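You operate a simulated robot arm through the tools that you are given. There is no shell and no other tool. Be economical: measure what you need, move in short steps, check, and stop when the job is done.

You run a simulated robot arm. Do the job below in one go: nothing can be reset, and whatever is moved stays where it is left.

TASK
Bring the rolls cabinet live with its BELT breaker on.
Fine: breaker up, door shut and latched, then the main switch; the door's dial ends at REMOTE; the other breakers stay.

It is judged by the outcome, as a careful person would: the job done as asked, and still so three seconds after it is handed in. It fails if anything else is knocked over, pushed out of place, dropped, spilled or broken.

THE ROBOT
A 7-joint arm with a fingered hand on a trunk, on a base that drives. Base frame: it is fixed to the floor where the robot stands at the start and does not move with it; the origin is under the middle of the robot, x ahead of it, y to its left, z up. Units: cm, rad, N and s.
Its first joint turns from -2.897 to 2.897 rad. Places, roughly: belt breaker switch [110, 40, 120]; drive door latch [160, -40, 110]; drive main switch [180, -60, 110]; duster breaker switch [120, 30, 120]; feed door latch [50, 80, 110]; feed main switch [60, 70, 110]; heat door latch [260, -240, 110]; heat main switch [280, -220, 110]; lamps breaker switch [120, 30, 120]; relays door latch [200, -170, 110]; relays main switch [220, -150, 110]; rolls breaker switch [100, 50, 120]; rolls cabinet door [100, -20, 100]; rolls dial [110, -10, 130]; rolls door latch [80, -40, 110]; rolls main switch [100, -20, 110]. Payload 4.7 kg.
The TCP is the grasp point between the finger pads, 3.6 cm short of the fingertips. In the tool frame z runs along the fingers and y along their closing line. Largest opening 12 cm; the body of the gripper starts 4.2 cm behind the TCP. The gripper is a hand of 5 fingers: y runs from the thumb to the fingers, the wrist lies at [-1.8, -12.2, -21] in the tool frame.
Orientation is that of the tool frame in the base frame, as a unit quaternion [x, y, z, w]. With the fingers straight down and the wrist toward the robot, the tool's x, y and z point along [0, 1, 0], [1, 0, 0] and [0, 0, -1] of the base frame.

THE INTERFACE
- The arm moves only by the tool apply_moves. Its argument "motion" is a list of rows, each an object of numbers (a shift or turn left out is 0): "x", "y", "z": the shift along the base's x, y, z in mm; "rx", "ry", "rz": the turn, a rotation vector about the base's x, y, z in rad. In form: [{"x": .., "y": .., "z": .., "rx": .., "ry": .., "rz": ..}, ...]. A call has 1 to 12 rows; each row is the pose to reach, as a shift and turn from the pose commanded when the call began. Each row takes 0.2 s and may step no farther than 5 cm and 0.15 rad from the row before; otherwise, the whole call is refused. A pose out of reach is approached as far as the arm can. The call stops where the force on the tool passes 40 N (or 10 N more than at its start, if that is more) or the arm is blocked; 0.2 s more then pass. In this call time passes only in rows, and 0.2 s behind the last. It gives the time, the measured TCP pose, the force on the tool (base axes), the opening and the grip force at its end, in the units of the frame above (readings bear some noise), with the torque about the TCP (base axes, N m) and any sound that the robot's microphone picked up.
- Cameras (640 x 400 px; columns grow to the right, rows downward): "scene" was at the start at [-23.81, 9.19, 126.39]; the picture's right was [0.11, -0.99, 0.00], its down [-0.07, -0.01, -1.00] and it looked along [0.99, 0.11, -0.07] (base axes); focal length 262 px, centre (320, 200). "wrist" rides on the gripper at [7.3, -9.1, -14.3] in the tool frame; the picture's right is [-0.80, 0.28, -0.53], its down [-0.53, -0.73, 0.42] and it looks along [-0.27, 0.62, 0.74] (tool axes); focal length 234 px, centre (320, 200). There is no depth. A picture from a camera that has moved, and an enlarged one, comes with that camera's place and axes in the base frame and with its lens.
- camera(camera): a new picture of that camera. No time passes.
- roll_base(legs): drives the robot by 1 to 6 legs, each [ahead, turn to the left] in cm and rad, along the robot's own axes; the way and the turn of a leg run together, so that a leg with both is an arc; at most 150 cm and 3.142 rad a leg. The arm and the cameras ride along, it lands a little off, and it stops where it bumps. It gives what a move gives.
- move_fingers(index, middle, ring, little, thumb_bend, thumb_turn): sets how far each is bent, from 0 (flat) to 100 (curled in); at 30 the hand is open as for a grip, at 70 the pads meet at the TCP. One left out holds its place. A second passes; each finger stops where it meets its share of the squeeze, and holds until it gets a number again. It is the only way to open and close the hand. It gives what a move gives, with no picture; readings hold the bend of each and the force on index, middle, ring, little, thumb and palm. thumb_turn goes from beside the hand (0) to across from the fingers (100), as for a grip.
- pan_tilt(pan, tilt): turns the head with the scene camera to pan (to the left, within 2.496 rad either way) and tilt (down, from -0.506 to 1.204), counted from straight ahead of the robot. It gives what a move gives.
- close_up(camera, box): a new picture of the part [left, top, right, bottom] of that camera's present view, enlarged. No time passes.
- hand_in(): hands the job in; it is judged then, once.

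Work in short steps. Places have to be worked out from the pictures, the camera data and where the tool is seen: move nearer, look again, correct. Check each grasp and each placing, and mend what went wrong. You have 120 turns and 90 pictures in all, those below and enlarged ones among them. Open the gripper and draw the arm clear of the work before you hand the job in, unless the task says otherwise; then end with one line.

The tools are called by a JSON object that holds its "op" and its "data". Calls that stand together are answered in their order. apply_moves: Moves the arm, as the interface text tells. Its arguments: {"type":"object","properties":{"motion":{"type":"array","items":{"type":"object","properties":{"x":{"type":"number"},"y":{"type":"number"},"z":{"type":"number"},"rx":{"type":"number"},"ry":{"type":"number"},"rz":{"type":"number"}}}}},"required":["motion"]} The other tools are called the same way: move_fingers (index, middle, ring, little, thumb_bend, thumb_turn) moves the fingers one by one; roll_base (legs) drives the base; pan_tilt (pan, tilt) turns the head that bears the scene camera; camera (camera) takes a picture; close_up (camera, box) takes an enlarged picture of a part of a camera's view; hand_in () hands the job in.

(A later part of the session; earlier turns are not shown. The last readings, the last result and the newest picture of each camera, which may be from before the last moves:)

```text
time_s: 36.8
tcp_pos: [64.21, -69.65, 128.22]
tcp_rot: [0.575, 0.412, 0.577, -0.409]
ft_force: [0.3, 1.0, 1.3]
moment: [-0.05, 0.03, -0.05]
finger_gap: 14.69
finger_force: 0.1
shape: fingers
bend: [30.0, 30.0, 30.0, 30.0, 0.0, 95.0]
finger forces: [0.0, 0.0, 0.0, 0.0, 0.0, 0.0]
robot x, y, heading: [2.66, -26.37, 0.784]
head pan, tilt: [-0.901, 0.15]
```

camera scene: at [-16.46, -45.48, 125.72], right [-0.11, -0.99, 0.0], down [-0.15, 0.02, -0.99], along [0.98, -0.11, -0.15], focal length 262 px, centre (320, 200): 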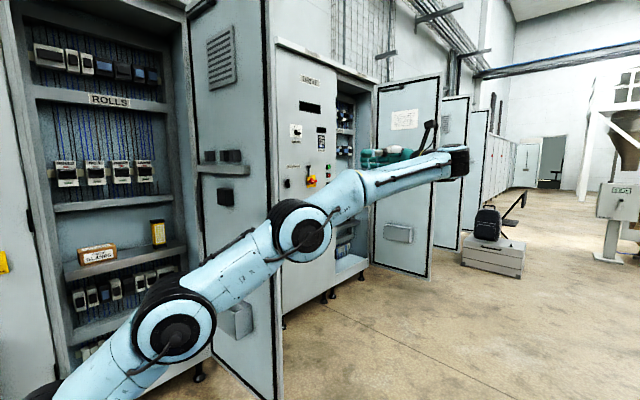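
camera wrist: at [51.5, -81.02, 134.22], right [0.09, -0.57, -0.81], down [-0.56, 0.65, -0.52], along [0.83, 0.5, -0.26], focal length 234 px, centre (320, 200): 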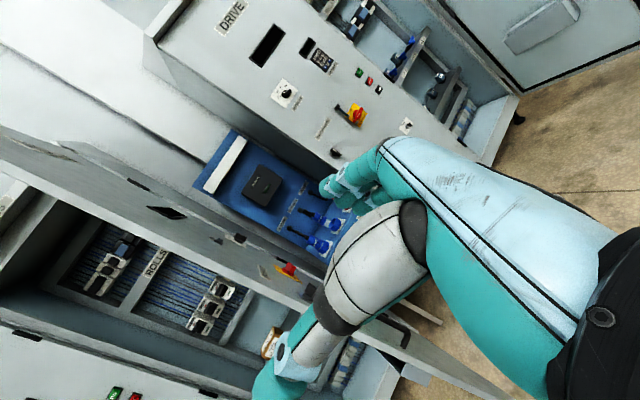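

That was transient; force is zero now. The blue station stands apart, not on this door. I go back and insert the fingers around the door's free edge.

{"op": "apply_moves", "data": {"motion": [{"x": 20, "y": 40, "rz": -0.1}, {"x": 40, "y": 80, "rz": -0.2}, {"x": 50, "y": 120, "rz": -0.3}, {"x": 55, "y": 160, "rz": -0.4}, {"x": 60, "y": 190, "rz": -0.5}, {"x": 75, "y": 220, "rz": -0.52}, {"x": 90, "y": 250, "rz": -0.52}, {"x": 105, "y": 278, "rz": -0.52}, {"x": 118, "y": 302, "rz": -0.52}]}}

{"op": "camera", "data": {"camera": "wrist"}}

{"op": "close_up", "data": {"camera": "scene", "box": [220, 60, 380, 220]}}

```text
time_s: 38.8
tcp_pos: [76.41, -39.61, 128.1]
tcp_rot: [0.662, 0.25, 0.662, -0.247]
ft_force: [0.3, 0.7, 0.3]
moment: [0.01, 0.02, 0.02]
finger_gap: 14.71
finger_force: 0.1
shape: fingers
bend: [30.0, 30.0, 30.0, 30.0, 0.0, 95.0]
finger forces: [0.1, 0.1, 0.1, 0.0, 0.0, 0.0]
robot x, y, heading: [2.93, -26.39, 0.79]
head pan, tilt: [-0.901, 0.15]
```

```text
53 pictures are left
camera wrist: at [59.71, -41.99, 135.37], right [-0.21, -0.56, -0.8], down [-0.16, 0.83, -0.54], along [0.96, 0.02, -0.26], focal length 234 px, centre (320, 200)
```

wrist: 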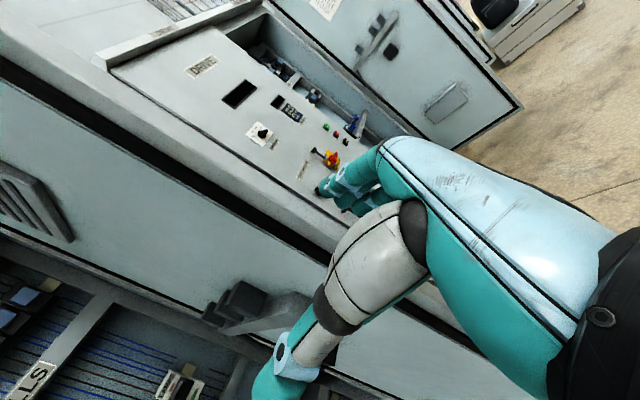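

```text
2.50 times, centred on (300, 140) of scene
camera zoom: at [-16.79, -45.11, 125.69], right [-0.11, -0.99, 0.0], down [-0.15, 0.02, -0.99], along [0.98, -0.11, -0.15], focal length 654 px, centre (370, 350)
```

zoom: 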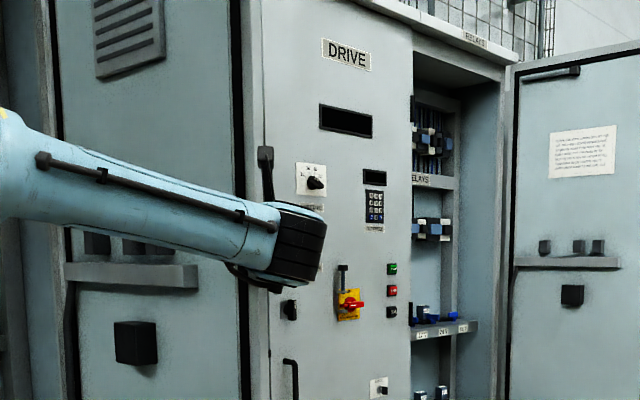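

The door edge appears between thumb (inside) and fingers (outside). I draw the hand toward closing and watch for contact.

{"op": "apply_moves", "data": {"motion": [{"x": -9, "y": 12}, {"x": -18, "y": 24}, {"x": -27, "y": 36}, {"x": -36, "y": 48}, {"x": -45, "y": 60}, {"x": -54, "y": 72}]}}

{"op": "camera", "data": {"camera": "wrist"}}

```text
time_s: 40.2
tcp_pos: [71.06, -32.34, 128.33]
tcp_rot: [0.661, 0.25, 0.663, -0.247]
ft_force: [0.0, -0.4, -0.6]
moment: [0.01, -0.02, 0.02]
finger_gap: 14.73
finger_force: 0.1
shape: fingers
bend: [30.0, 30.0, 30.0, 30.0, 0.0, 95.0]
finger forces: [0.0, 0.1, 0.0, 0.0, 0.0, 0.1]
robot x, y, heading: [2.79, -26.37, 0.787]
head pan, tilt: [-0.901, 0.15]
```

```text
51 pictures are left
camera wrist: at [54.16, -34.87, 135.49], right [-0.21, -0.56, -0.8], down [-0.16, 0.83, -0.54], along [0.96, 0.02, -0.26], focal length 234 px, centre (320, 200)
```

wrist: 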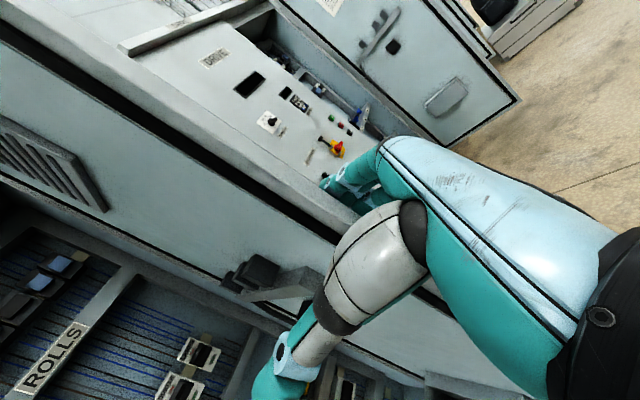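

No contact yet, and it's unclear where the fingertips are relative to the edge. I zoom.

{"op": "close_up", "data": {"camera": "wrist", "box": [240, 130, 440, 270]}}

{"op": "close_up", "data": {"camera": "scene", "box": [220, 60, 380, 220]}}

```text
2.86 times, centred on (340, 200) of wrist
camera zoom: at [54.16, -34.87, 135.49], right [-0.21, -0.56, -0.8], down [-0.16, 0.83, -0.54], along [0.96, 0.02, -0.26], focal length 669 px, centre (263, 200)
```

zoom: 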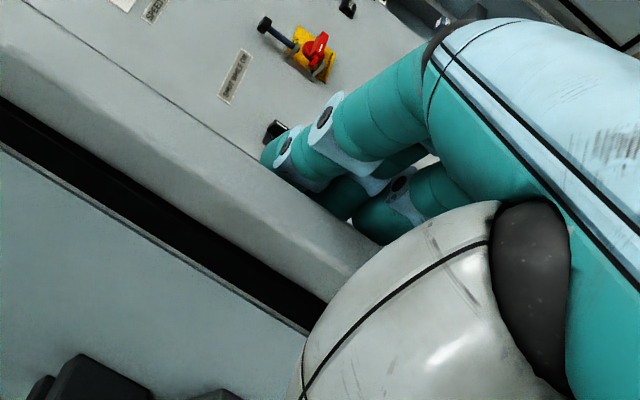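

```text
2.50 times, centred on (300, 140) of scene
camera zoom: at [-16.77, -45.11, 125.69], right [-0.11, -0.99, 0.0], down [-0.15, 0.02, -0.99], along [0.98, -0.11, -0.15], focal length 654 px, centre (370, 350)
```

zoom: 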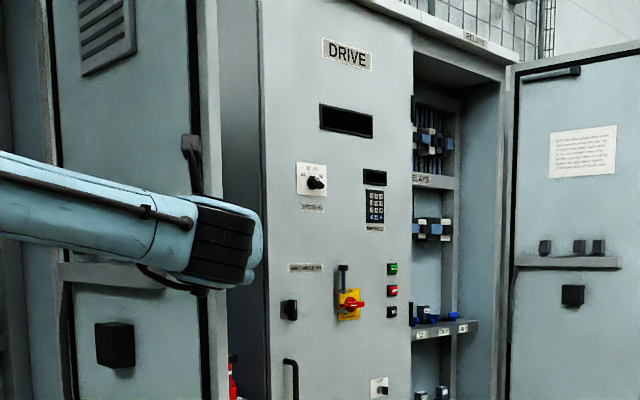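

The door has followed: its edge moved some 5 cm with no noticeable force. I carry on along the arc about the hinge, turning the hand along.

{"op": "apply_moves", "data": {"motion": [{"x": -22, "y": 37, "rz": -0.07}, {"x": -41, "y": 75, "rz": -0.14}, {"x": -57, "y": 115, "rz": -0.21}, {"x": -71, "y": 155, "rz": -0.28}, {"x": -81, "y": 197, "rz": -0.35}, {"x": -89, "y": 239, "rz": -0.42}]}}

{"op": "camera", "data": {"camera": "scene"}}

{"op": "camera", "data": {"camera": "wrist"}}

```text
time_s: 41.6
tcp_pos: [62.31, -8.79, 128.33]
tcp_rot: [0.699, 0.104, 0.701, -0.101]
ft_force: [-0.2, 4.3, 0.4]
moment: [0.03, 0.01, -0.35]
finger_gap: 14.69
finger_force: 0.0
shape: fingers
bend: [30.0, 30.0, 30.0, 30.0, 0.0, 95.0]
finger forces: [0.1, 0.0, 0.1, 0.0, 0.0, 0.0]
robot x, y, heading: [2.92, -26.47, 0.791]
head pan, tilt: [-0.901, 0.15]
```

```text
48 pictures are left
camera scene: at [-16.77, -45.12, 125.69], right [-0.11, -0.99, 0.0], down [-0.15, 0.02, -0.99], along [0.98, -0.11, -0.15], focal length 262 px, centre (320, 200)
```

scene: 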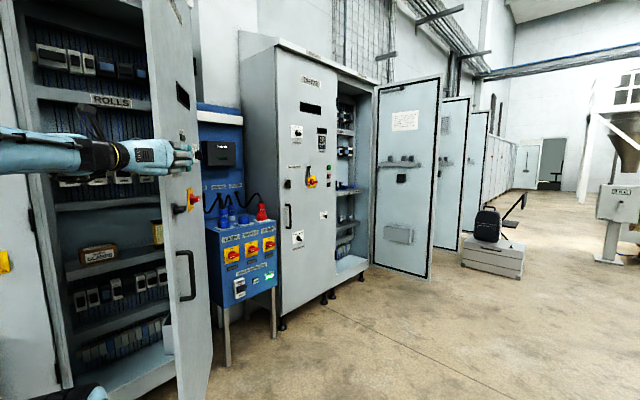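

```text
47 pictures are left
camera wrist: at [45.96, -3.97, 135.66], right [-0.42, -0.42, -0.8], down [0.2, 0.82, -0.54], along [0.89, -0.38, -0.26], focal length 234 px, centre (320, 200)
```

wrist: 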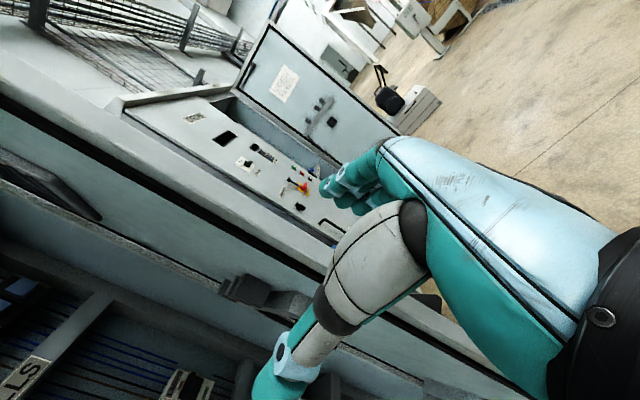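

The door follows nicely; its switch face is coming into view. I keep going along the arc.

{"op": "apply_moves", "data": {"motion": [{"x": -5, "y": 42, "rz": -0.07}, {"x": -7, "y": 85, "rz": -0.14}, {"x": -5, "y": 128, "rz": -0.21}, {"x": -1, "y": 170, "rz": -0.28}, {"x": 6, "y": 212, "rz": -0.35}, {"x": 16, "y": 254, "rz": -0.42}, {"x": 29, "y": 295, "rz": -0.49}]}}

{"op": "pan_tilt", "data": {"pan": -0.2, "tilt": 0.1}}

{"op": "camera", "data": {"camera": "scene"}}

{"op": "camera", "data": {"camera": "wrist"}}

```text
time_s: 43.2
tcp_pos: [65.18, 20.74, 128.68]
tcp_rot: [0.704, -0.067, 0.704, 0.069]
ft_force: [-1.1, -1.0, 1.2]
moment: [0.03, 0.12, 0.08]
finger_gap: 14.7
finger_force: 0.0
shape: fingers
bend: [30.0, 30.0, 30.0, 30.0, 0.0, 95.0]
finger forces: [0.0, 0.1, 0.1, 0.0, 0.1, 0.0]
robot x, y, heading: [2.64, -26.35, 0.793]
head pan, tilt: [-0.901, 0.15]
```

```text
time_s: 44.3
tcp_pos: [65.29, 20.66, 128.56]
tcp_rot: [0.704, -0.066, 0.704, 0.069]
ft_force: [-0.6, -0.2, 0.5]
moment: [-0.02, 0.05, 0.02]
finger_gap: 14.71
finger_force: 0.0
shape: fingers
bend: [30.0, 30.0, 30.0, 30.0, 0.0, 95.0]
finger forces: [0.1, 0.0, 0.0, 0.0, 0.0, 0.1]
robot x, y, heading: [3.11, -26.48, 0.793]
head pan, tilt: [-0.201, 0.099]
```

```text
46 pictures are left
camera scene: at [-18.34, -38.96, 126.16], right [0.56, -0.83, 0.0], down [-0.08, -0.06, -0.99], along [0.83, 0.55, -0.1], focal length 262 px, centre (320, 200)
```

scene: 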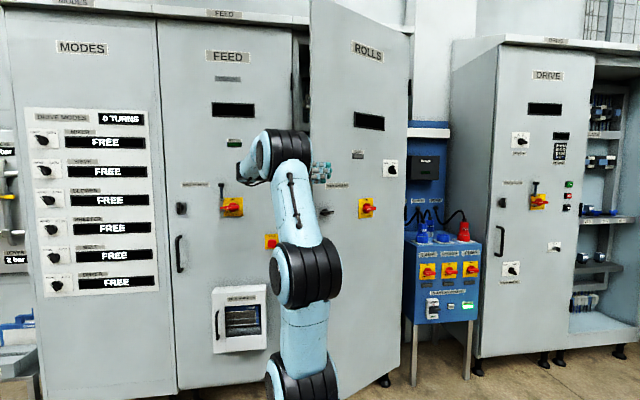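

```text
45 pictures are left
camera wrist: at [53.0, 32.57, 135.82], right [-0.57, -0.18, -0.8], down [0.56, 0.64, -0.54], along [0.6, -0.75, -0.26], focal length 234 px, centre (320, 200)
```

wrist: 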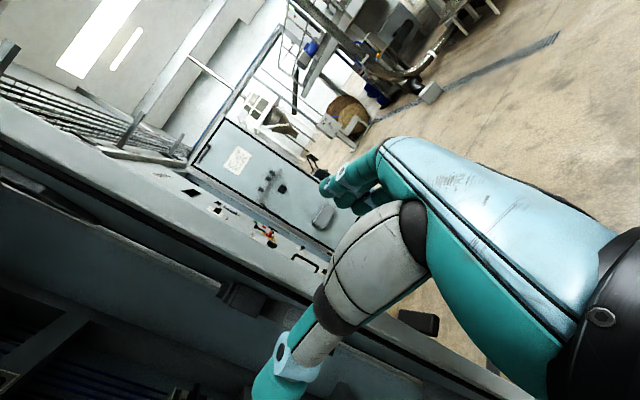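

The door is nearly shut and its face is visible. I zoom on its controls before letting go.

{"op": "close_up", "data": {"camera": "scene", "box": [300, 130, 420, 250]}}

{"op": "close_up", "data": {"camera": "scene", "box": [410, 220, 490, 340]}}

```text
3.33 times, centred on (360, 190) of scene
camera zoom: at [-18.34, -38.96, 126.16], right [0.56, -0.83, 0.0], down [-0.08, -0.06, -0.99], along [0.83, 0.55, -0.1], focal length 872 px, centre (187, 233)
```

zoom: 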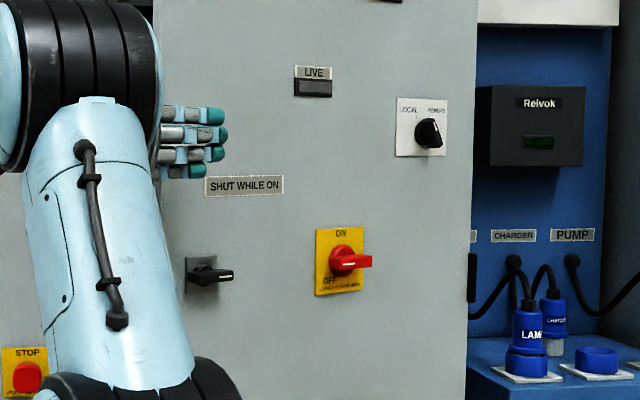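

```text
3.33 times, centred on (450, 280) of scene
camera zoom: at [-18.34, -38.96, 126.16], right [0.56, -0.83, 0.0], down [-0.08, -0.06, -0.99], along [0.83, 0.55, -0.1], focal length 872 px, centre (-113, -67)
```

zoom: 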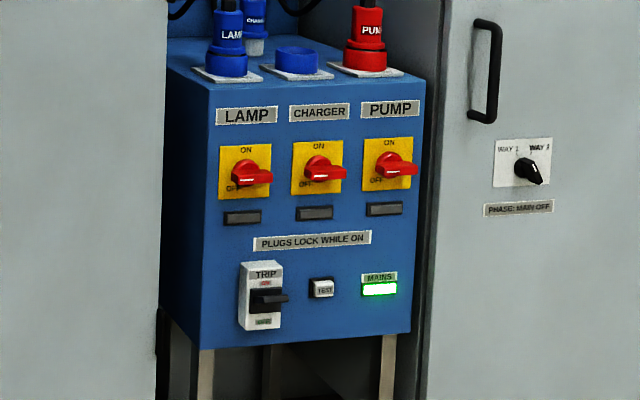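

Latch knob is horizontal (open), and the main switch is off with no lock pin. I slide the fingers off the edge, then swing around to the outside with a fist.

{"op": "apply_moves", "data": {"motion": [{"x": -40, "y": 8}, {"x": -80, "y": 16}, {"x": -120, "y": 23}, {"x": -160, "y": 30}, {"x": -165, "y": -10, "rz": 0.14}, {"x": -165, "y": -55, "rz": 0.28}, {"x": -155, "y": -100, "rz": 0.42}, {"x": -145, "y": -140, "rz": 0.56}, {"x": -130, "y": -170, "rz": 0.7}, {"x": -110, "y": -185, "rz": 0.84}, {"x": -95, "y": -175, "rz": 0.95}]}}

{"op": "move_fingers", "data": {"index": 100, "middle": 100, "ring": 100, "little": 100, "thumb_bend": 80}}

{"op": "camera", "data": {"camera": "scene"}}

{"op": "camera", "data": {"camera": "wrist"}}

```text
time_s: 46.7
tcp_pos: [55.17, 3.26, 128.24]
tcp_rot: [0.657, 0.263, 0.657, -0.259]
ft_force: [0.4, -0.7, -0.5]
moment: [-0.02, 0.02, 0.03]
finger_gap: 14.71
finger_force: 0.0
shape: fingers
bend: [30.0, 30.0, 30.0, 30.0, 0.0, 95.0]
finger forces: [0.0, 0.0, 0.0, 0.1, 0.0, 0.0]
out of reach, approached as far as the arm can: row 2, 3, 4, 5
robot x, y, heading: [2.52, -26.37, 0.79]
head pan, tilt: [-0.201, 0.099]
```

```text
time_s: 47.7
tcp_pos: [55.17, 3.32, 128.37]
tcp_rot: [0.657, 0.263, 0.657, -0.26]
ft_force: [-0.1, 0.1, -0.1]
moment: [0.01, -0.03, 0.0]
finger_gap: 1.08
finger_force: 0.0
shape: fingers
bend: [89.0, 100.0, 100.0, 100.0, 77.0, 100.0]
finger forces: [0.1, 0.0, 0.1, 0.0, 0.0, 0.0]
robot x, y, heading: [2.94, -26.67, 0.791]
head pan, tilt: [-0.201, 0.099]
```

```text
42 pictures are left
camera scene: at [-18.35, -38.96, 126.16], right [0.56, -0.83, 0.0], down [-0.08, -0.06, -0.99], along [0.83, 0.55, -0.1], focal length 262 px, centre (320, 200)
```

scene: 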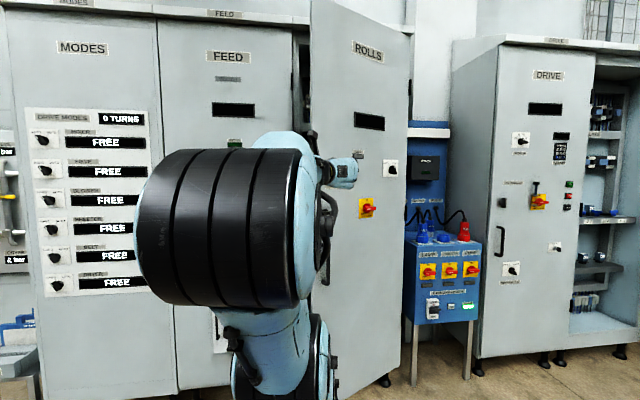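

```text
41 pictures are left
camera wrist: at [38.52, 0.28, 135.55], right [-0.19, -0.57, -0.8], down [-0.19, 0.82, -0.54], along [0.96, 0.05, -0.26], focal length 234 px, centre (320, 200)
```

wrist: 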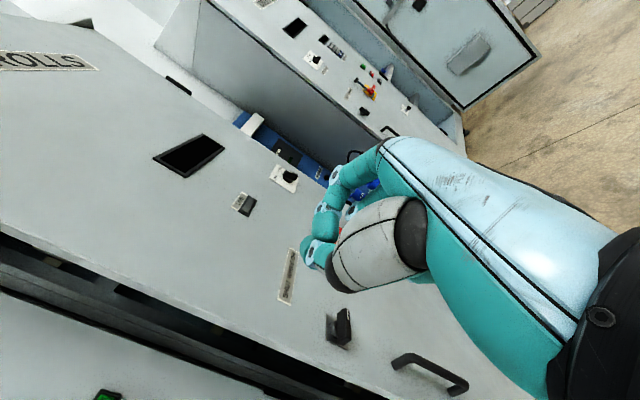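

The fist is in front of the door's outer face. I push along the cabinet normal, watching force.

{"op": "apply_moves", "data": {"motion": [{"x": 20, "y": 20}, {"x": 40, "y": 40}, {"x": 60, "y": 60}, {"x": 80, "y": 80}, {"x": 98, "y": 98}, {"x": 116, "y": 116}, {"x": 134, "y": 134}, {"x": 152, "y": 152}, {"x": 170, "y": 170}, {"x": 188, "y": 188}, {"x": 206, "y": 206}]}}

{"op": "camera", "data": {"camera": "scene"}}

{"op": "camera", "data": {"camera": "wrist"}}

```text
time_s: 50.1
tcp_pos: [75.94, 24.32, 128.19]
tcp_rot: [0.656, 0.263, 0.658, -0.26]
ft_force: [-0.2, -1.5, 0.0]
moment: [-0.03, 0.05, 0.0]
finger_gap: 4.9
finger_force: 0.0
shape: fingers
bend: [100.0, 100.0, 100.0, 100.0, 80.0, 100.0]
finger forces: [0.1, 0.1, 0.0, 0.0, 0.0, 0.0]
robot x, y, heading: [2.64, -26.57, 0.789]
head pan, tilt: [-0.201, 0.099]
```

```text
40 pictures are left
camera scene: at [-18.37, -38.97, 126.15], right [0.56, -0.83, 0.0], down [-0.08, -0.06, -1.0], along [0.83, 0.55, -0.1], focal length 262 px, centre (320, 200)
```

scene: 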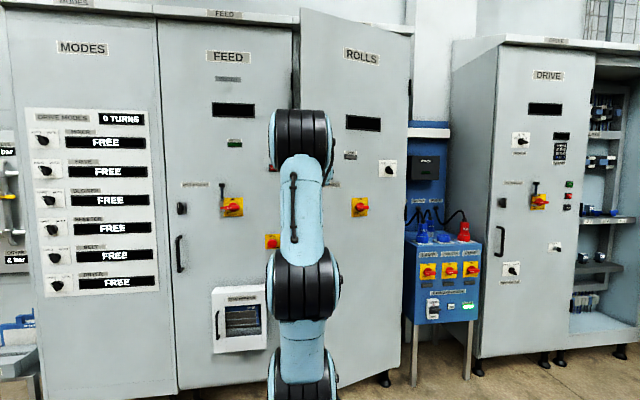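

```text
39 pictures are left
camera wrist: at [59.34, 21.13, 135.41], right [-0.19, -0.57, -0.8], down [-0.19, 0.82, -0.54], along [0.96, 0.05, -0.26], focal length 234 px, centre (320, 200)
```

wrist: 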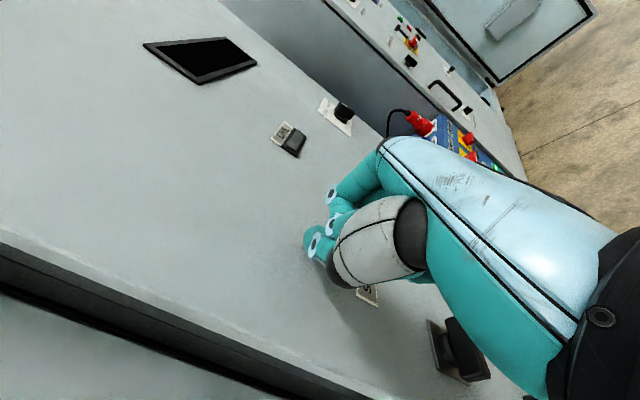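

Door is nearly shut. I continue with smaller steps until it meets the frame.

{"op": "apply_moves", "data": {"motion": [{"x": 10, "y": 10}, {"x": 20, "y": 20}, {"x": 30, "y": 30}, {"x": 40, "y": 40}, {"x": 50, "y": 50}, {"x": 58, "y": 58}, {"x": 66, "y": 66}, {"x": 74, "y": 74}, {"x": 82, "y": 82}, {"x": 90, "y": 90}, {"x": 98, "y": 98}, {"x": 106, "y": 106}]}}

{"op": "camera", "data": {"camera": "scene"}}

```text
time_s: 52.7
tcp_pos: [86.65, 34.79, 128.13]
tcp_rot: [0.656, 0.264, 0.658, -0.26]
ft_force: [0.3, -0.5, 0.1]
moment: [-0.01, 0.04, 0.02]
finger_gap: 4.89
finger_force: 0.1
shape: fingers
bend: [100.0, 100.0, 100.0, 100.0, 80.0, 100.0]
finger forces: [0.0, 0.0, 0.0, 0.1, 0.1, 0.1]
robot x, y, heading: [3.0, -26.27, 0.795]
head pan, tilt: [-0.201, 0.099]
```

```text
38 pictures are left
camera scene: at [-18.36, -38.96, 126.16], right [0.56, -0.83, 0.0], down [-0.08, -0.06, -1.0], along [0.83, 0.55, -0.1], focal length 262 px, centre (320, 200)
```

scene: 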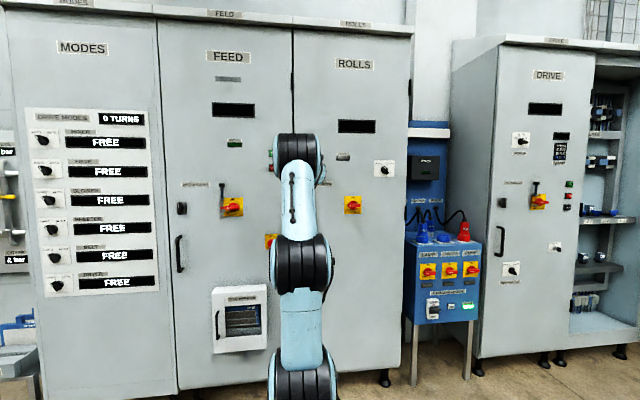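

Looks nearly flush but no resistance yet; I push a bit more until it seats.

{"op": "apply_moves", "data": {"motion": [{"x": 6, "y": 6}, {"x": 12, "y": 12}, {"x": 18, "y": 18}, {"x": 24, "y": 24}]}}

```text
time_s: 53.4
tcp_pos: [87.54, 35.99, 128.52]
tcp_rot: [0.655, 0.262, 0.659, -0.261]
ft_force: [-25.0, -14.1, -6.4]
moment: [0.08, -0.02, -0.29]
finger_gap: 4.72
finger_force: 14.2
shape: fingers
bend: [100.0, 100.0, 100.0, 100.0, 85.0, 100.0]
finger forces: [0.1, 0.1, 0.0, 0.1, 28.1, 0.1]
robot x, y, heading: [2.77, -26.72, 0.793]
head pan, tilt: [-0.201, 0.099]
stopped in row 3: the force on the tool passed its limit at 48 N (the readings are from after the stop); the commanded pose is now the measured one
```

Door is seated against the frame. I back the hand off and look closely at latch, main switch and dial.

{"op": "apply_moves", "data": {"motion": [{"x": -30, "y": -30}, {"x": -60, "y": -60}, {"x": -90, "y": -90}, {"x": -120, "y": -120}, {"x": -150, "y": -150}, {"x": -180, "y": -180}, {"x": -210, "y": -210, "z": 30}, {"x": -220, "y": -220, "z": 80}, {"x": -220, "y": -220, "z": 120}]}}

{"op": "camera", "data": {"camera": "wrist"}}

{"op": "camera", "data": {"camera": "scene"}}

```text
refused: row 7 steps farther than a row can; nothing moved
```

```text
37 pictures are left
camera wrist: at [70.83, 32.92, 135.68], right [-0.19, -0.56, -0.81], down [-0.19, 0.82, -0.53], along [0.96, 0.06, -0.26], focal length 234 px, centre (320, 200)
```

wrist: 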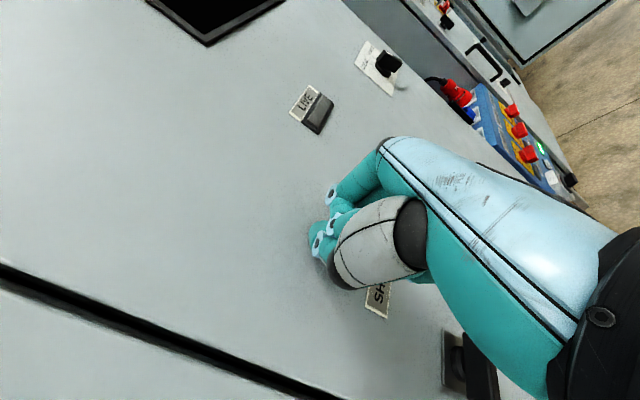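

```text
36 pictures are left
camera scene: at [-18.47, -39.08, 126.14], right [0.56, -0.83, 0.0], down [-0.08, -0.06, -1.0], along [0.83, 0.55, -0.1], focal length 262 px, centre (320, 200)
```

scene: 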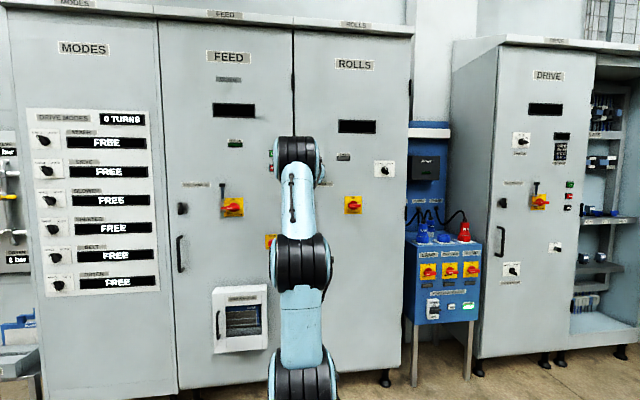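

That call was refused for step size, but the view shows the door flush. I retreat in smaller steps while turning the hand back to the palm-down pose.

{"op": "apply_moves", "data": {"motion": [{"x": -30, "y": -30}, {"x": -60, "y": -60, "rx": -0.1, "ry": -0.1}, {"x": -85, "y": -85, "rx": -0.2, "ry": -0.2}, {"x": -110, "y": -110, "rx": -0.3, "ry": -0.3}, {"x": -130, "y": -130, "rx": -0.4, "ry": -0.4}, {"x": -150, "y": -150, "rx": -0.5, "ry": -0.5}, {"x": -170, "y": -170, "rx": -0.6, "ry": -0.6}, {"x": -180, "y": -180, "rx": -0.7, "ry": -0.7}, {"x": -190, "y": -190, "rx": -0.8, "ry": -0.8}, {"x": -200, "y": -200, "rx": -0.9, "ry": -0.9}, {"x": -200, "y": -200, "rx": -1.0, "ry": -1.0}, {"x": -200, "y": -200, "rx": -1.1, "ry": -1.1}]}}

{"op": "move_fingers", "data": {"index": 30, "thumb_bend": 100}}

{"op": "camera", "data": {"camera": "wrist"}}

{"op": "close_up", "data": {"camera": "scene", "box": [280, 130, 420, 250]}}

```text
time_s: 56.0
tcp_pos: [67.7, 16.11, 128.41]
tcp_rot: [0.269, 0.643, 0.664, 0.271]
ft_force: [-0.1, -0.1, -0.2]
moment: [0.01, 0.01, 0.0]
finger_gap: 4.93
finger_force: 0.1
shape: fingers
bend: [100.0, 100.0, 100.0, 100.0, 80.0, 100.0]
finger forces: [0.0, 0.0, 0.0, 0.0, 0.1, 0.0]
robot x, y, heading: [2.4, -26.29, 0.786]
head pan, tilt: [-0.201, 0.099]
```

```text
time_s: 57.0
tcp_pos: [67.7, 16.09, 128.41]
tcp_rot: [0.27, 0.643, 0.664, 0.27]
ft_force: [-0.1, 0.9, 0.3]
moment: [0.02, 0.02, 0.02]
finger_gap: 3.72
finger_force: 0.0
shape: fingers
bend: [100.0, 100.0, 100.0, 100.0, 92.0, 100.0]
finger forces: [0.1, 0.0, 0.0, 0.1, 0.0, 0.0]
robot x, y, heading: [2.85, -26.25, 0.795]
head pan, tilt: [-0.201, 0.099]
```

```text
35 pictures are left
camera wrist: at [52.6, 11.44, 118.97], right [0.2, -0.95, 0.26], down [0.68, -0.05, -0.73], along [0.7, 0.32, 0.64], focal length 234 px, centre (320, 200)
```

wrist: 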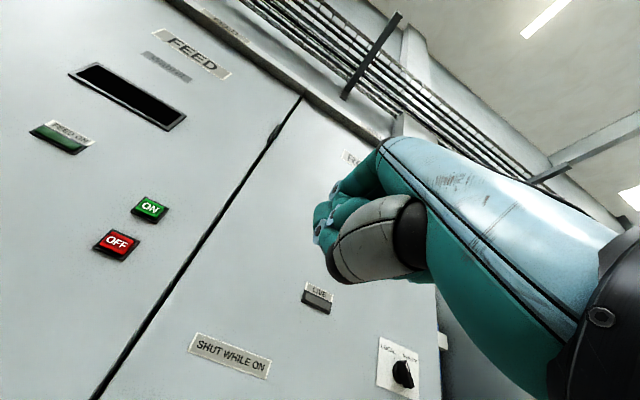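

```text
3.33 times, centred on (350, 190) of scene
camera zoom: at [-18.36, -39.0, 126.16], right [0.56, -0.83, 0.0], down [-0.08, -0.06, -0.99], along [0.83, 0.55, -0.1], focal length 872 px, centre (220, 233)
```

zoom: 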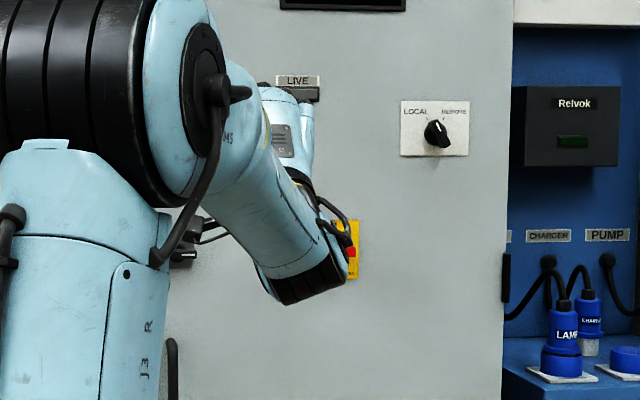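

Index is trapped beneath the thumb; I open the thumb first, then extend the index. I also zoom on the dial.

{"op": "move_fingers", "data": {"thumb_bend": 20, "thumb_turn": 100}}

{"op": "move_fingers", "data": {"index": 30}}

{"op": "move_fingers", "data": {"thumb_bend": 100}}

{"op": "close_up", "data": {"camera": "wrist", "box": [350, 320, 450, 400]}}

{"op": "close_up", "data": {"camera": "scene", "box": [360, 150, 410, 190]}}

```text
time_s: 58.0
tcp_pos: [67.68, 16.1, 128.38]
tcp_rot: [0.27, 0.643, 0.664, 0.27]
ft_force: [0.1, -0.4, -0.4]
moment: [-0.05, -0.02, 0.0]
finger_gap: 13.15
finger_force: 0.1
shape: fingers
bend: [30.0, 100.0, 100.0, 100.0, 20.0, 97.0]
finger forces: [0.1, 0.0, 0.0, 0.1, 0.0, 0.0]
robot x, y, heading: [2.79, -26.46, 0.791]
head pan, tilt: [-0.201, 0.099]
```

```text
time_s: 59.0
tcp_pos: [67.73, 16.07, 128.36]
tcp_rot: [0.269, 0.643, 0.664, 0.269]
ft_force: [-0.7, 0.0, 0.0]
moment: [0.02, -0.01, 0.04]
finger_gap: 13.14
finger_force: 0.1
shape: fingers
bend: [30.0, 100.0, 100.0, 100.0, 20.0, 97.0]
finger forces: [0.0, 0.0, 0.0, 0.0, 0.0, 0.1]
robot x, y, heading: [2.58, -26.49, 0.792]
head pan, tilt: [-0.201, 0.099]
```

```text
time_s: 60.0
tcp_pos: [67.74, 16.14, 128.28]
tcp_rot: [0.27, 0.643, 0.664, 0.271]
ft_force: [-0.2, 0.1, 0.5]
moment: [-0.02, -0.02, -0.03]
finger_gap: 3.32
finger_force: 0.1
shape: fingers
bend: [29.0, 100.0, 100.0, 100.0, 97.0, 100.0]
finger forces: [0.0, 0.0, 0.0, 0.0, 0.1, 0.1]
robot x, y, heading: [2.75, -26.6, 0.789]
head pan, tilt: [-0.201, 0.099]
```

```text
5.00 times, centred on (400, 360) of wrist
camera zoom: at [52.6, 11.44, 118.97], right [0.2, -0.95, 0.26], down [0.68, -0.05, -0.73], along [0.7, 0.32, 0.64], focal length 1171 px, centre (-80, -600)
```

zoom: 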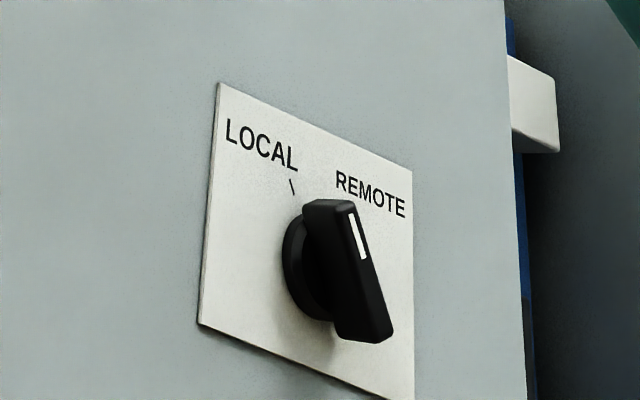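

```text
10.00 times, centred on (385, 170) of scene
camera zoom: at [-18.36, -39.0, 126.16], right [0.56, -0.83, 0.0], down [-0.08, -0.06, -0.99], along [0.83, 0.55, -0.1], focal length 2615 px, centre (-330, 500)
```

zoom: 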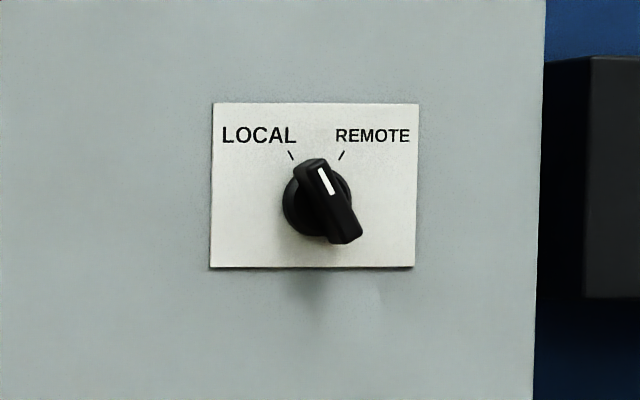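

Dial points to LOCAL. Next the latch: I drive 12 cm closer and look with the hand lowered to the side.

{"op": "roll_base", "data": {"legs": [[12, 0]]}}

{"op": "apply_moves", "data": {"motion": [{"x": -20, "y": -20, "z": -35}, {"x": -30, "y": -30, "z": -75}, {"x": -30, "y": -30, "z": -115}, {"x": -30, "y": -30, "z": -155}, {"x": -30, "y": -30, "z": -190}]}}

{"op": "camera", "data": {"camera": "wrist"}}

{"op": "camera", "data": {"camera": "scene"}}

```text
time_s: 61.3
tcp_pos: [76.31, 24.79, 128.38]
tcp_rot: [0.27, 0.644, 0.663, 0.27]
ft_force: [-0.1, 0.0, -0.4]
moment: [0.06, -0.03, -0.01]
finger_gap: 3.32
finger_force: 0.0
shape: fingers
bend: [29.0, 100.0, 100.0, 100.0, 97.0, 100.0]
finger forces: [0.0, 0.1, 0.1, 0.0, 0.1, 0.0]
robot x, y, heading: [11.63, -18.06, 0.795]
head pan, tilt: [-0.201, 0.099]
```

```text
time_s: 62.5
tcp_pos: [73.18, 21.81, 109.14]
tcp_rot: [0.269, 0.643, 0.665, 0.27]
ft_force: [0.4, -0.2, -0.6]
moment: [-0.05, 0.02, 0.0]
finger_gap: 3.32
finger_force: 0.1
shape: fingers
bend: [29.0, 100.0, 100.0, 100.0, 97.0, 100.0]
finger forces: [0.0, 0.0, 0.0, 0.0, 0.0, 0.1]
robot x, y, heading: [11.34, -17.55, 0.791]
head pan, tilt: [-0.201, 0.099]
```

```text
31 pictures are left
camera wrist: at [58.17, 17.07, 99.73], right [0.2, -0.95, 0.26], down [0.69, -0.05, -0.73], along [0.7, 0.32, 0.64], focal length 234 px, centre (320, 200)
```

wrist: 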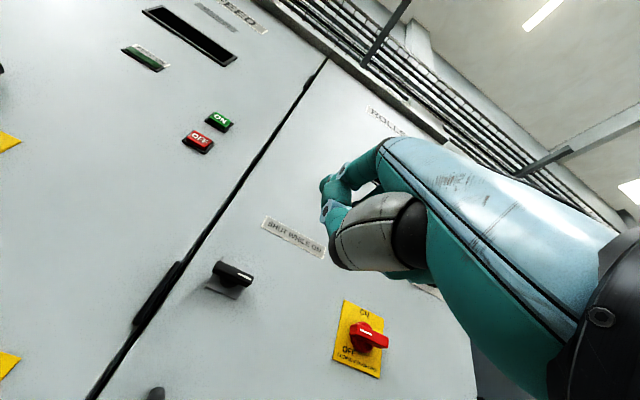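

```text
30 pictures are left
camera scene: at [-9.86, -30.4, 126.16], right [0.56, -0.83, 0.0], down [-0.08, -0.06, -1.0], along [0.83, 0.55, -0.1], focal length 262 px, centre (320, 200)
```

scene: 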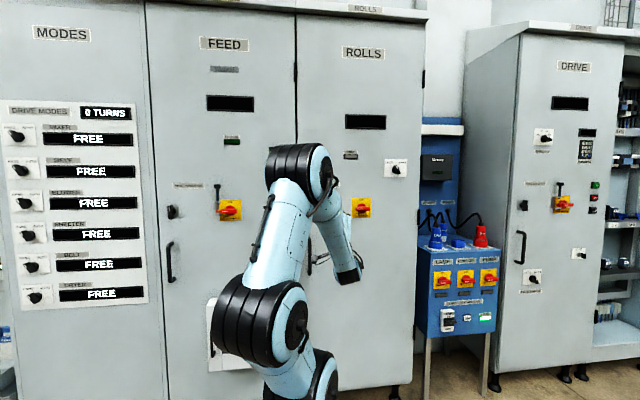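

Latch and main switch are in the wrist view. I zoom.

{"op": "close_up", "data": {"camera": "wrist", "box": [190, 230, 400, 390]}}

{"op": "close_up", "data": {"camera": "scene", "box": [155, 190, 245, 240]}}

```text
2.50 times, centred on (295, 310) of wrist
camera zoom: at [58.17, 17.07, 99.73], right [0.2, -0.95, 0.26], down [0.69, -0.05, -0.73], along [0.7, 0.32, 0.64], focal length 585 px, centre (382, -75)
```

zoom: 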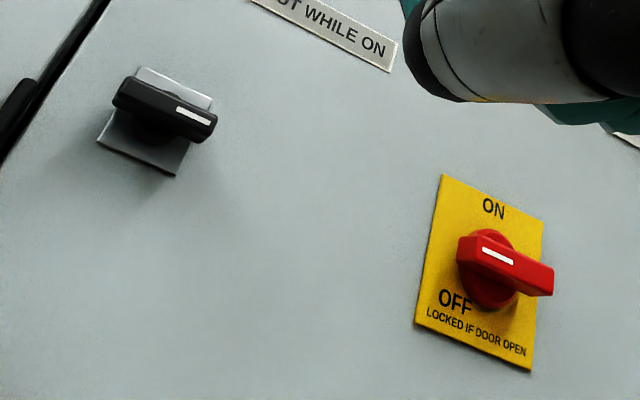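

```text
7.11 times, centred on (200, 215) of scene
camera zoom: at [-9.86, -30.4, 126.16], right [0.56, -0.83, 0.0], down [-0.08, -0.06, -1.0], along [0.83, 0.55, -0.1], focal length 1860 px, centre (1173, 93)
```

zoom: 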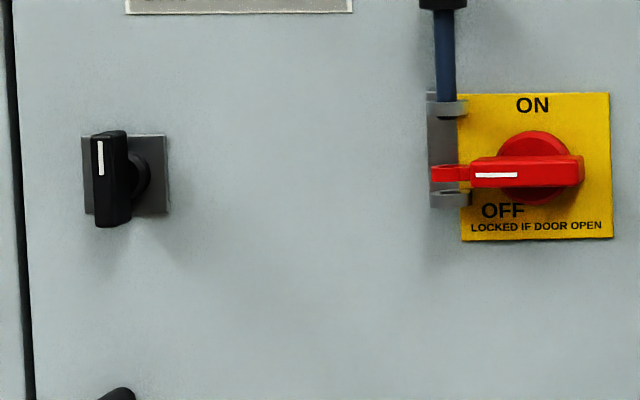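

Latch bar: centre about (85.8, 38.5, 110), must turn counter-clockwise a quarter (FEED's is upright). Main: about (103.7, 20.6, 110.7), to turn clockwise. I bring the index tip below the latch bar's right end, a few cm short.

{"op": "apply_moves", "data": {"motion": [{"z": -35}, {"z": -70}, {"z": -98}, {"x": 30, "y": 27, "z": -98}, {"x": 60, "y": 54, "z": -98}, {"x": 80, "y": 72, "z": -98}, {"x": 100, "y": 91, "z": -98}]}}

{"op": "close_up", "data": {"camera": "wrist", "box": [220, 100, 430, 260]}}

```text
time_s: 64.1
tcp_pos: [83.33, 30.95, 99.6]
tcp_rot: [0.27, 0.642, 0.664, 0.271]
ft_force: [0.1, 0.2, 0.2]
moment: [-0.01, -0.01, 0.0]
finger_gap: 3.35
finger_force: 0.0
shape: fingers
bend: [29.0, 100.0, 100.0, 100.0, 97.0, 100.0]
finger forces: [0.1, 0.0, 0.0, 0.0, 0.0, 0.0]
robot x, y, heading: [11.74, -18.1, 0.792]
head pan, tilt: [-0.201, 0.099]
```

```text
2.50 times, centred on (325, 180) of wrist
camera zoom: at [68.26, 26.31, 90.24], right [0.2, -0.95, 0.26], down [0.69, -0.06, -0.73], along [0.7, 0.32, 0.64], focal length 585 px, centre (308, 250)
```

zoom: 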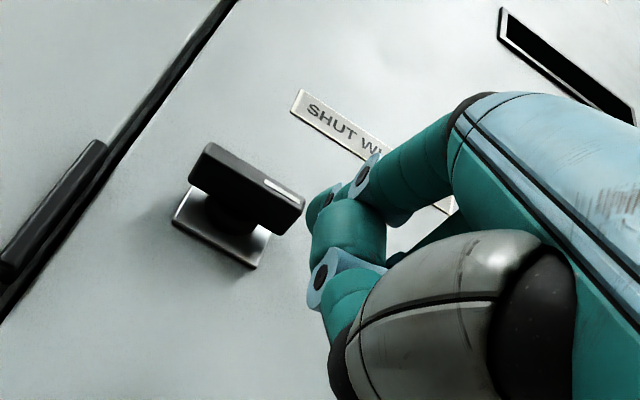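

Fingertip and latch agree with my estimates. I advance 5 cm beneath the bar's right end.

{"op": "apply_moves", "data": {"motion": [{"x": 12, "y": 12}, {"x": 24, "y": 24}, {"x": 30, "y": 30}, {"x": 36, "y": 36}]}}

{"op": "close_up", "data": {"camera": "wrist", "box": [220, 100, 430, 260]}}

```text
time_s: 65.1
tcp_pos: [86.77, 34.49, 99.63]
tcp_rot: [0.27, 0.643, 0.664, 0.27]
ft_force: [-0.3, 0.0, 0.3]
moment: [0.03, 0.01, 0.06]
finger_gap: 3.32
finger_force: 0.0
shape: fingers
bend: [29.0, 100.0, 100.0, 100.0, 97.0, 100.0]
finger forces: [0.1, 0.0, 0.0, 0.0, 0.0, 0.0]
robot x, y, heading: [11.54, -17.72, 0.789]
head pan, tilt: [-0.201, 0.099]
```

```text
2.50 times, centred on (325, 180) of wrist
camera zoom: at [71.74, 29.84, 90.23], right [0.2, -0.95, 0.26], down [0.69, -0.05, -0.73], along [0.7, 0.32, 0.64], focal length 585 px, centre (308, 250)
```

zoom: 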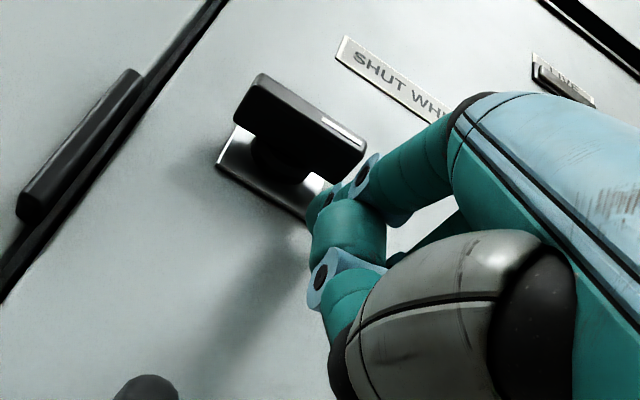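

The fingertip is under the bar's right end. I sweep it up and around to the left about the knob's axis.

{"op": "apply_moves", "data": {"motion": [{"x": -1.4, "y": 1.4, "z": 13}, {"x": 1, "y": -1, "z": 20}, {"x": 1.9, "y": -1.9, "z": 28}, {"x": 1.4, "y": -1.4, "z": 35}, {"x": -0.4, "y": 0.4, "z": 43}, {"x": -3.5, "y": 3.5, "z": 49}, {"x": -7.8, "y": 7.8, "z": 54}, {"x": -13, "y": 13, "z": 57}]}}

{"op": "close_up", "data": {"camera": "wrist", "box": [220, 100, 430, 260]}}

```text
time_s: 66.9
tcp_pos: [85.72, 35.68, 105.35]
tcp_rot: [0.272, 0.643, 0.663, 0.271]
ft_force: [3.7, -6.0, -3.3]
moment: [0.32, 0.23, -0.05]
finger_gap: 3.35
finger_force: 3.9
shape: fingers
bend: [30.0, 100.0, 100.0, 100.0, 97.0, 100.0]
finger forces: [8.4, 0.1, 0.0, 0.0, 0.0, 0.1]
robot x, y, heading: [11.57, -18.13, 0.791]
head pan, tilt: [-0.201, 0.099]
```

```text
2.50 times, centred on (325, 180) of wrist
camera zoom: at [70.58, 30.99, 95.86], right [0.19, -0.95, 0.26], down [0.68, -0.06, -0.73], along [0.7, 0.32, 0.64], focal length 585 px, centre (308, 250)
```

zoom: 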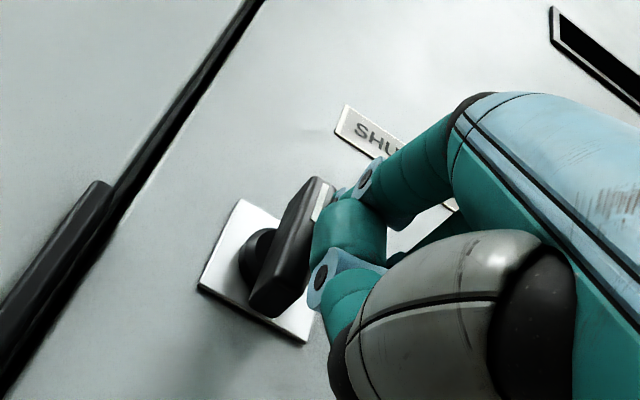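

The bar is nearly upright. I push a little farther left to reach the stop.

{"op": "apply_moves", "data": {"motion": [{"x": -5, "y": 5, "z": 1}, {"x": -9, "y": 9, "z": 1}, {"x": -12, "y": 12, "z": 1}]}}

{"op": "close_up", "data": {"camera": "wrist", "box": [220, 100, 430, 260]}}

```text
time_s: 67.6
tcp_pos: [84.76, 36.29, 105.15]
tcp_rot: [0.277, 0.641, 0.662, 0.272]
ft_force: [8.1, -14.1, -3.0]
moment: [0.87, 0.52, -0.15]
finger_gap: 3.62
finger_force: 7.2
shape: fingers
bend: [30.0, 100.0, 100.0, 100.0, 99.0, 100.0]
finger forces: [15.0, 0.0, 0.1, 0.0, 0.0, 0.0]
robot x, y, heading: [11.65, -17.96, 0.788]
head pan, tilt: [-0.201, 0.099]
stopped in row 3: the force on the tool passed its limit at 43 N (the readings are from after the stop); the commanded pose is now the measured one
```

```text
2.50 times, centred on (325, 180) of wrist
camera zoom: at [69.64, 31.85, 95.93], right [0.19, -0.95, 0.25], down [0.68, -0.06, -0.73], along [0.71, 0.31, 0.63], focal length 585 px, centre (308, 250)
```

zoom: 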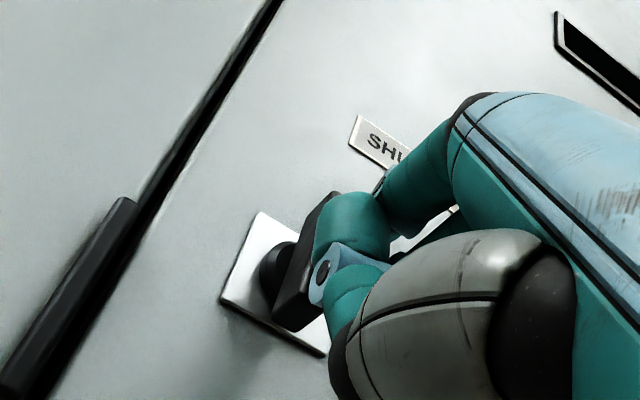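

Latch is hard against its upright stop. I back out and move across in front of the main switch, looking again.

{"op": "apply_moves", "data": {"motion": [{"x": 8, "y": -8}, {"x": -20, "y": -36}, {"x": -48, "y": -64}, {"x": -68, "y": -84, "z": -10}, {"x": -40, "y": -112, "z": -30}, {"x": -10, "y": -142, "z": -55}, {"x": 20, "y": -172, "z": -55}, {"x": 50, "y": -202, "z": -55}, {"x": 80, "y": -232, "z": -55}, {"x": 100, "y": -252, "z": -55}]}}

{"op": "camera", "data": {"camera": "wrist"}}

{"op": "close_up", "data": {"camera": "scene", "box": [290, 140, 430, 260]}}

```text
time_s: 69.8
tcp_pos: [94.98, 11.22, 100.14]
tcp_rot: [0.274, 0.642, 0.663, 0.27]
ft_force: [-0.6, -0.4, 0.0]
moment: [-0.02, 0.02, -0.03]
finger_gap: 3.54
finger_force: 0.1
shape: fingers
bend: [29.0, 100.0, 100.0, 100.0, 99.0, 100.0]
finger forces: [0.0, 0.1, 0.0, 0.1, 0.1, 0.0]
robot x, y, heading: [11.11, -18.13, 0.786]
head pan, tilt: [-0.201, 0.099]
```

```text
23 pictures are left
camera wrist: at [79.78, 6.71, 90.8], right [0.19, -0.95, 0.25], down [0.68, -0.06, -0.73], along [0.71, 0.31, 0.63], focal length 234 px, centre (320, 200)
```

wrist: 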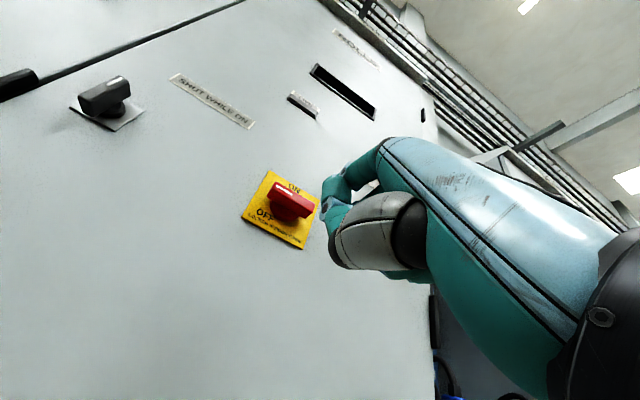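

```text
3.33 times, centred on (360, 200) of scene
camera zoom: at [-9.89, -30.33, 126.16], right [0.55, -0.83, 0.0], down [-0.08, -0.06, -0.99], along [0.83, 0.55, -0.1], focal length 872 px, centre (187, 200)
```

zoom: 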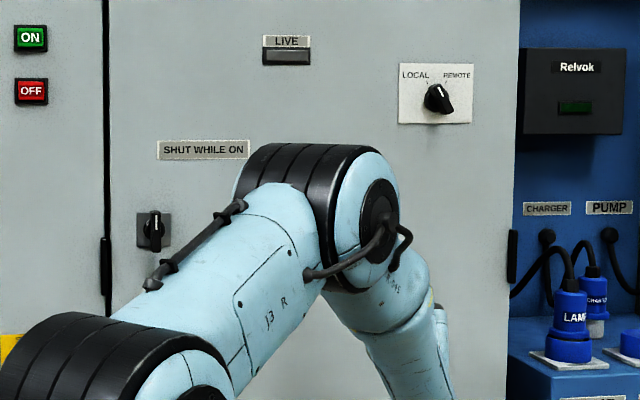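

Latch is upright. Main bar centre triangulates to (101.5, 20.4, 110). I place the fingertip below its left end, just short of it, and check.

{"op": "apply_moves", "data": {"motion": [{"x": -14, "y": 14, "z": -7}, {"x": -28, "y": 28, "z": -7}, {"x": -5, "y": 51, "z": -7}, {"x": 12, "y": 68, "z": -7}]}}

{"op": "close_up", "data": {"camera": "wrist", "box": [220, 90, 430, 250]}}

```text
time_s: 70.8
tcp_pos: [96.27, 18.03, 99.5]
tcp_rot: [0.275, 0.641, 0.663, 0.272]
ft_force: [-1.1, 0.4, 0.2]
moment: [-0.02, 0.0, -0.02]
finger_gap: 3.53
finger_force: 0.0
shape: fingers
bend: [29.0, 100.0, 100.0, 100.0, 99.0, 100.0]
finger forces: [0.1, 0.0, 0.0, 0.1, 0.0, 0.0]
robot x, y, heading: [11.52, -17.68, 0.785]
head pan, tilt: [-0.201, 0.099]
```

```text
2.50 times, centred on (325, 170) of wrist
camera zoom: at [81.02, 13.54, 90.17], right [0.19, -0.95, 0.25], down [0.68, -0.06, -0.73], along [0.71, 0.31, 0.64], focal length 585 px, centre (308, 275)
```

zoom: 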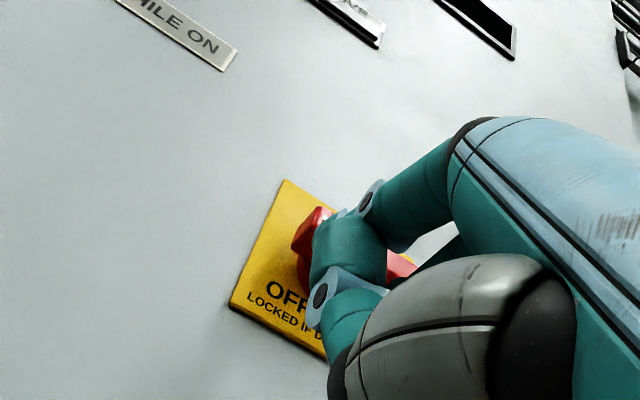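

The bar's left end is at about the fingertip's line, so I shift 0.8 cm to the right and then advance under it.

{"op": "apply_moves", "data": {"motion": [{"x": 6, "y": -6}, {"x": 15, "y": 3}, {"x": 24, "y": 12}, {"x": 32, "y": 20}]}}

{"op": "close_up", "data": {"camera": "wrist", "box": [220, 90, 430, 250]}}

```text
time_s: 71.8
tcp_pos: [99.13, 20.03, 99.2]
tcp_rot: [0.276, 0.642, 0.662, 0.272]
ft_force: [0.6, -0.9, 0.0]
moment: [-0.02, -0.01, 0.01]
finger_gap: 3.51
finger_force: 0.1
shape: fingers
bend: [29.0, 100.0, 100.0, 100.0, 99.0, 100.0]
finger forces: [0.1, 0.0, 0.1, 0.1, 0.0, 0.0]
robot x, y, heading: [11.47, -18.26, 0.784]
head pan, tilt: [-0.201, 0.099]
```

```text
2.50 times, centred on (325, 170) of wrist
camera zoom: at [84.01, 15.53, 89.86], right [0.19, -0.95, 0.25], down [0.68, -0.06, -0.73], along [0.71, 0.31, 0.63], focal length 585 px, centre (308, 275)
```

zoom: 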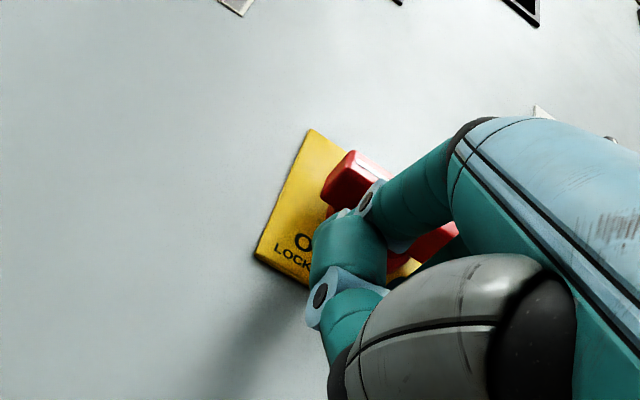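

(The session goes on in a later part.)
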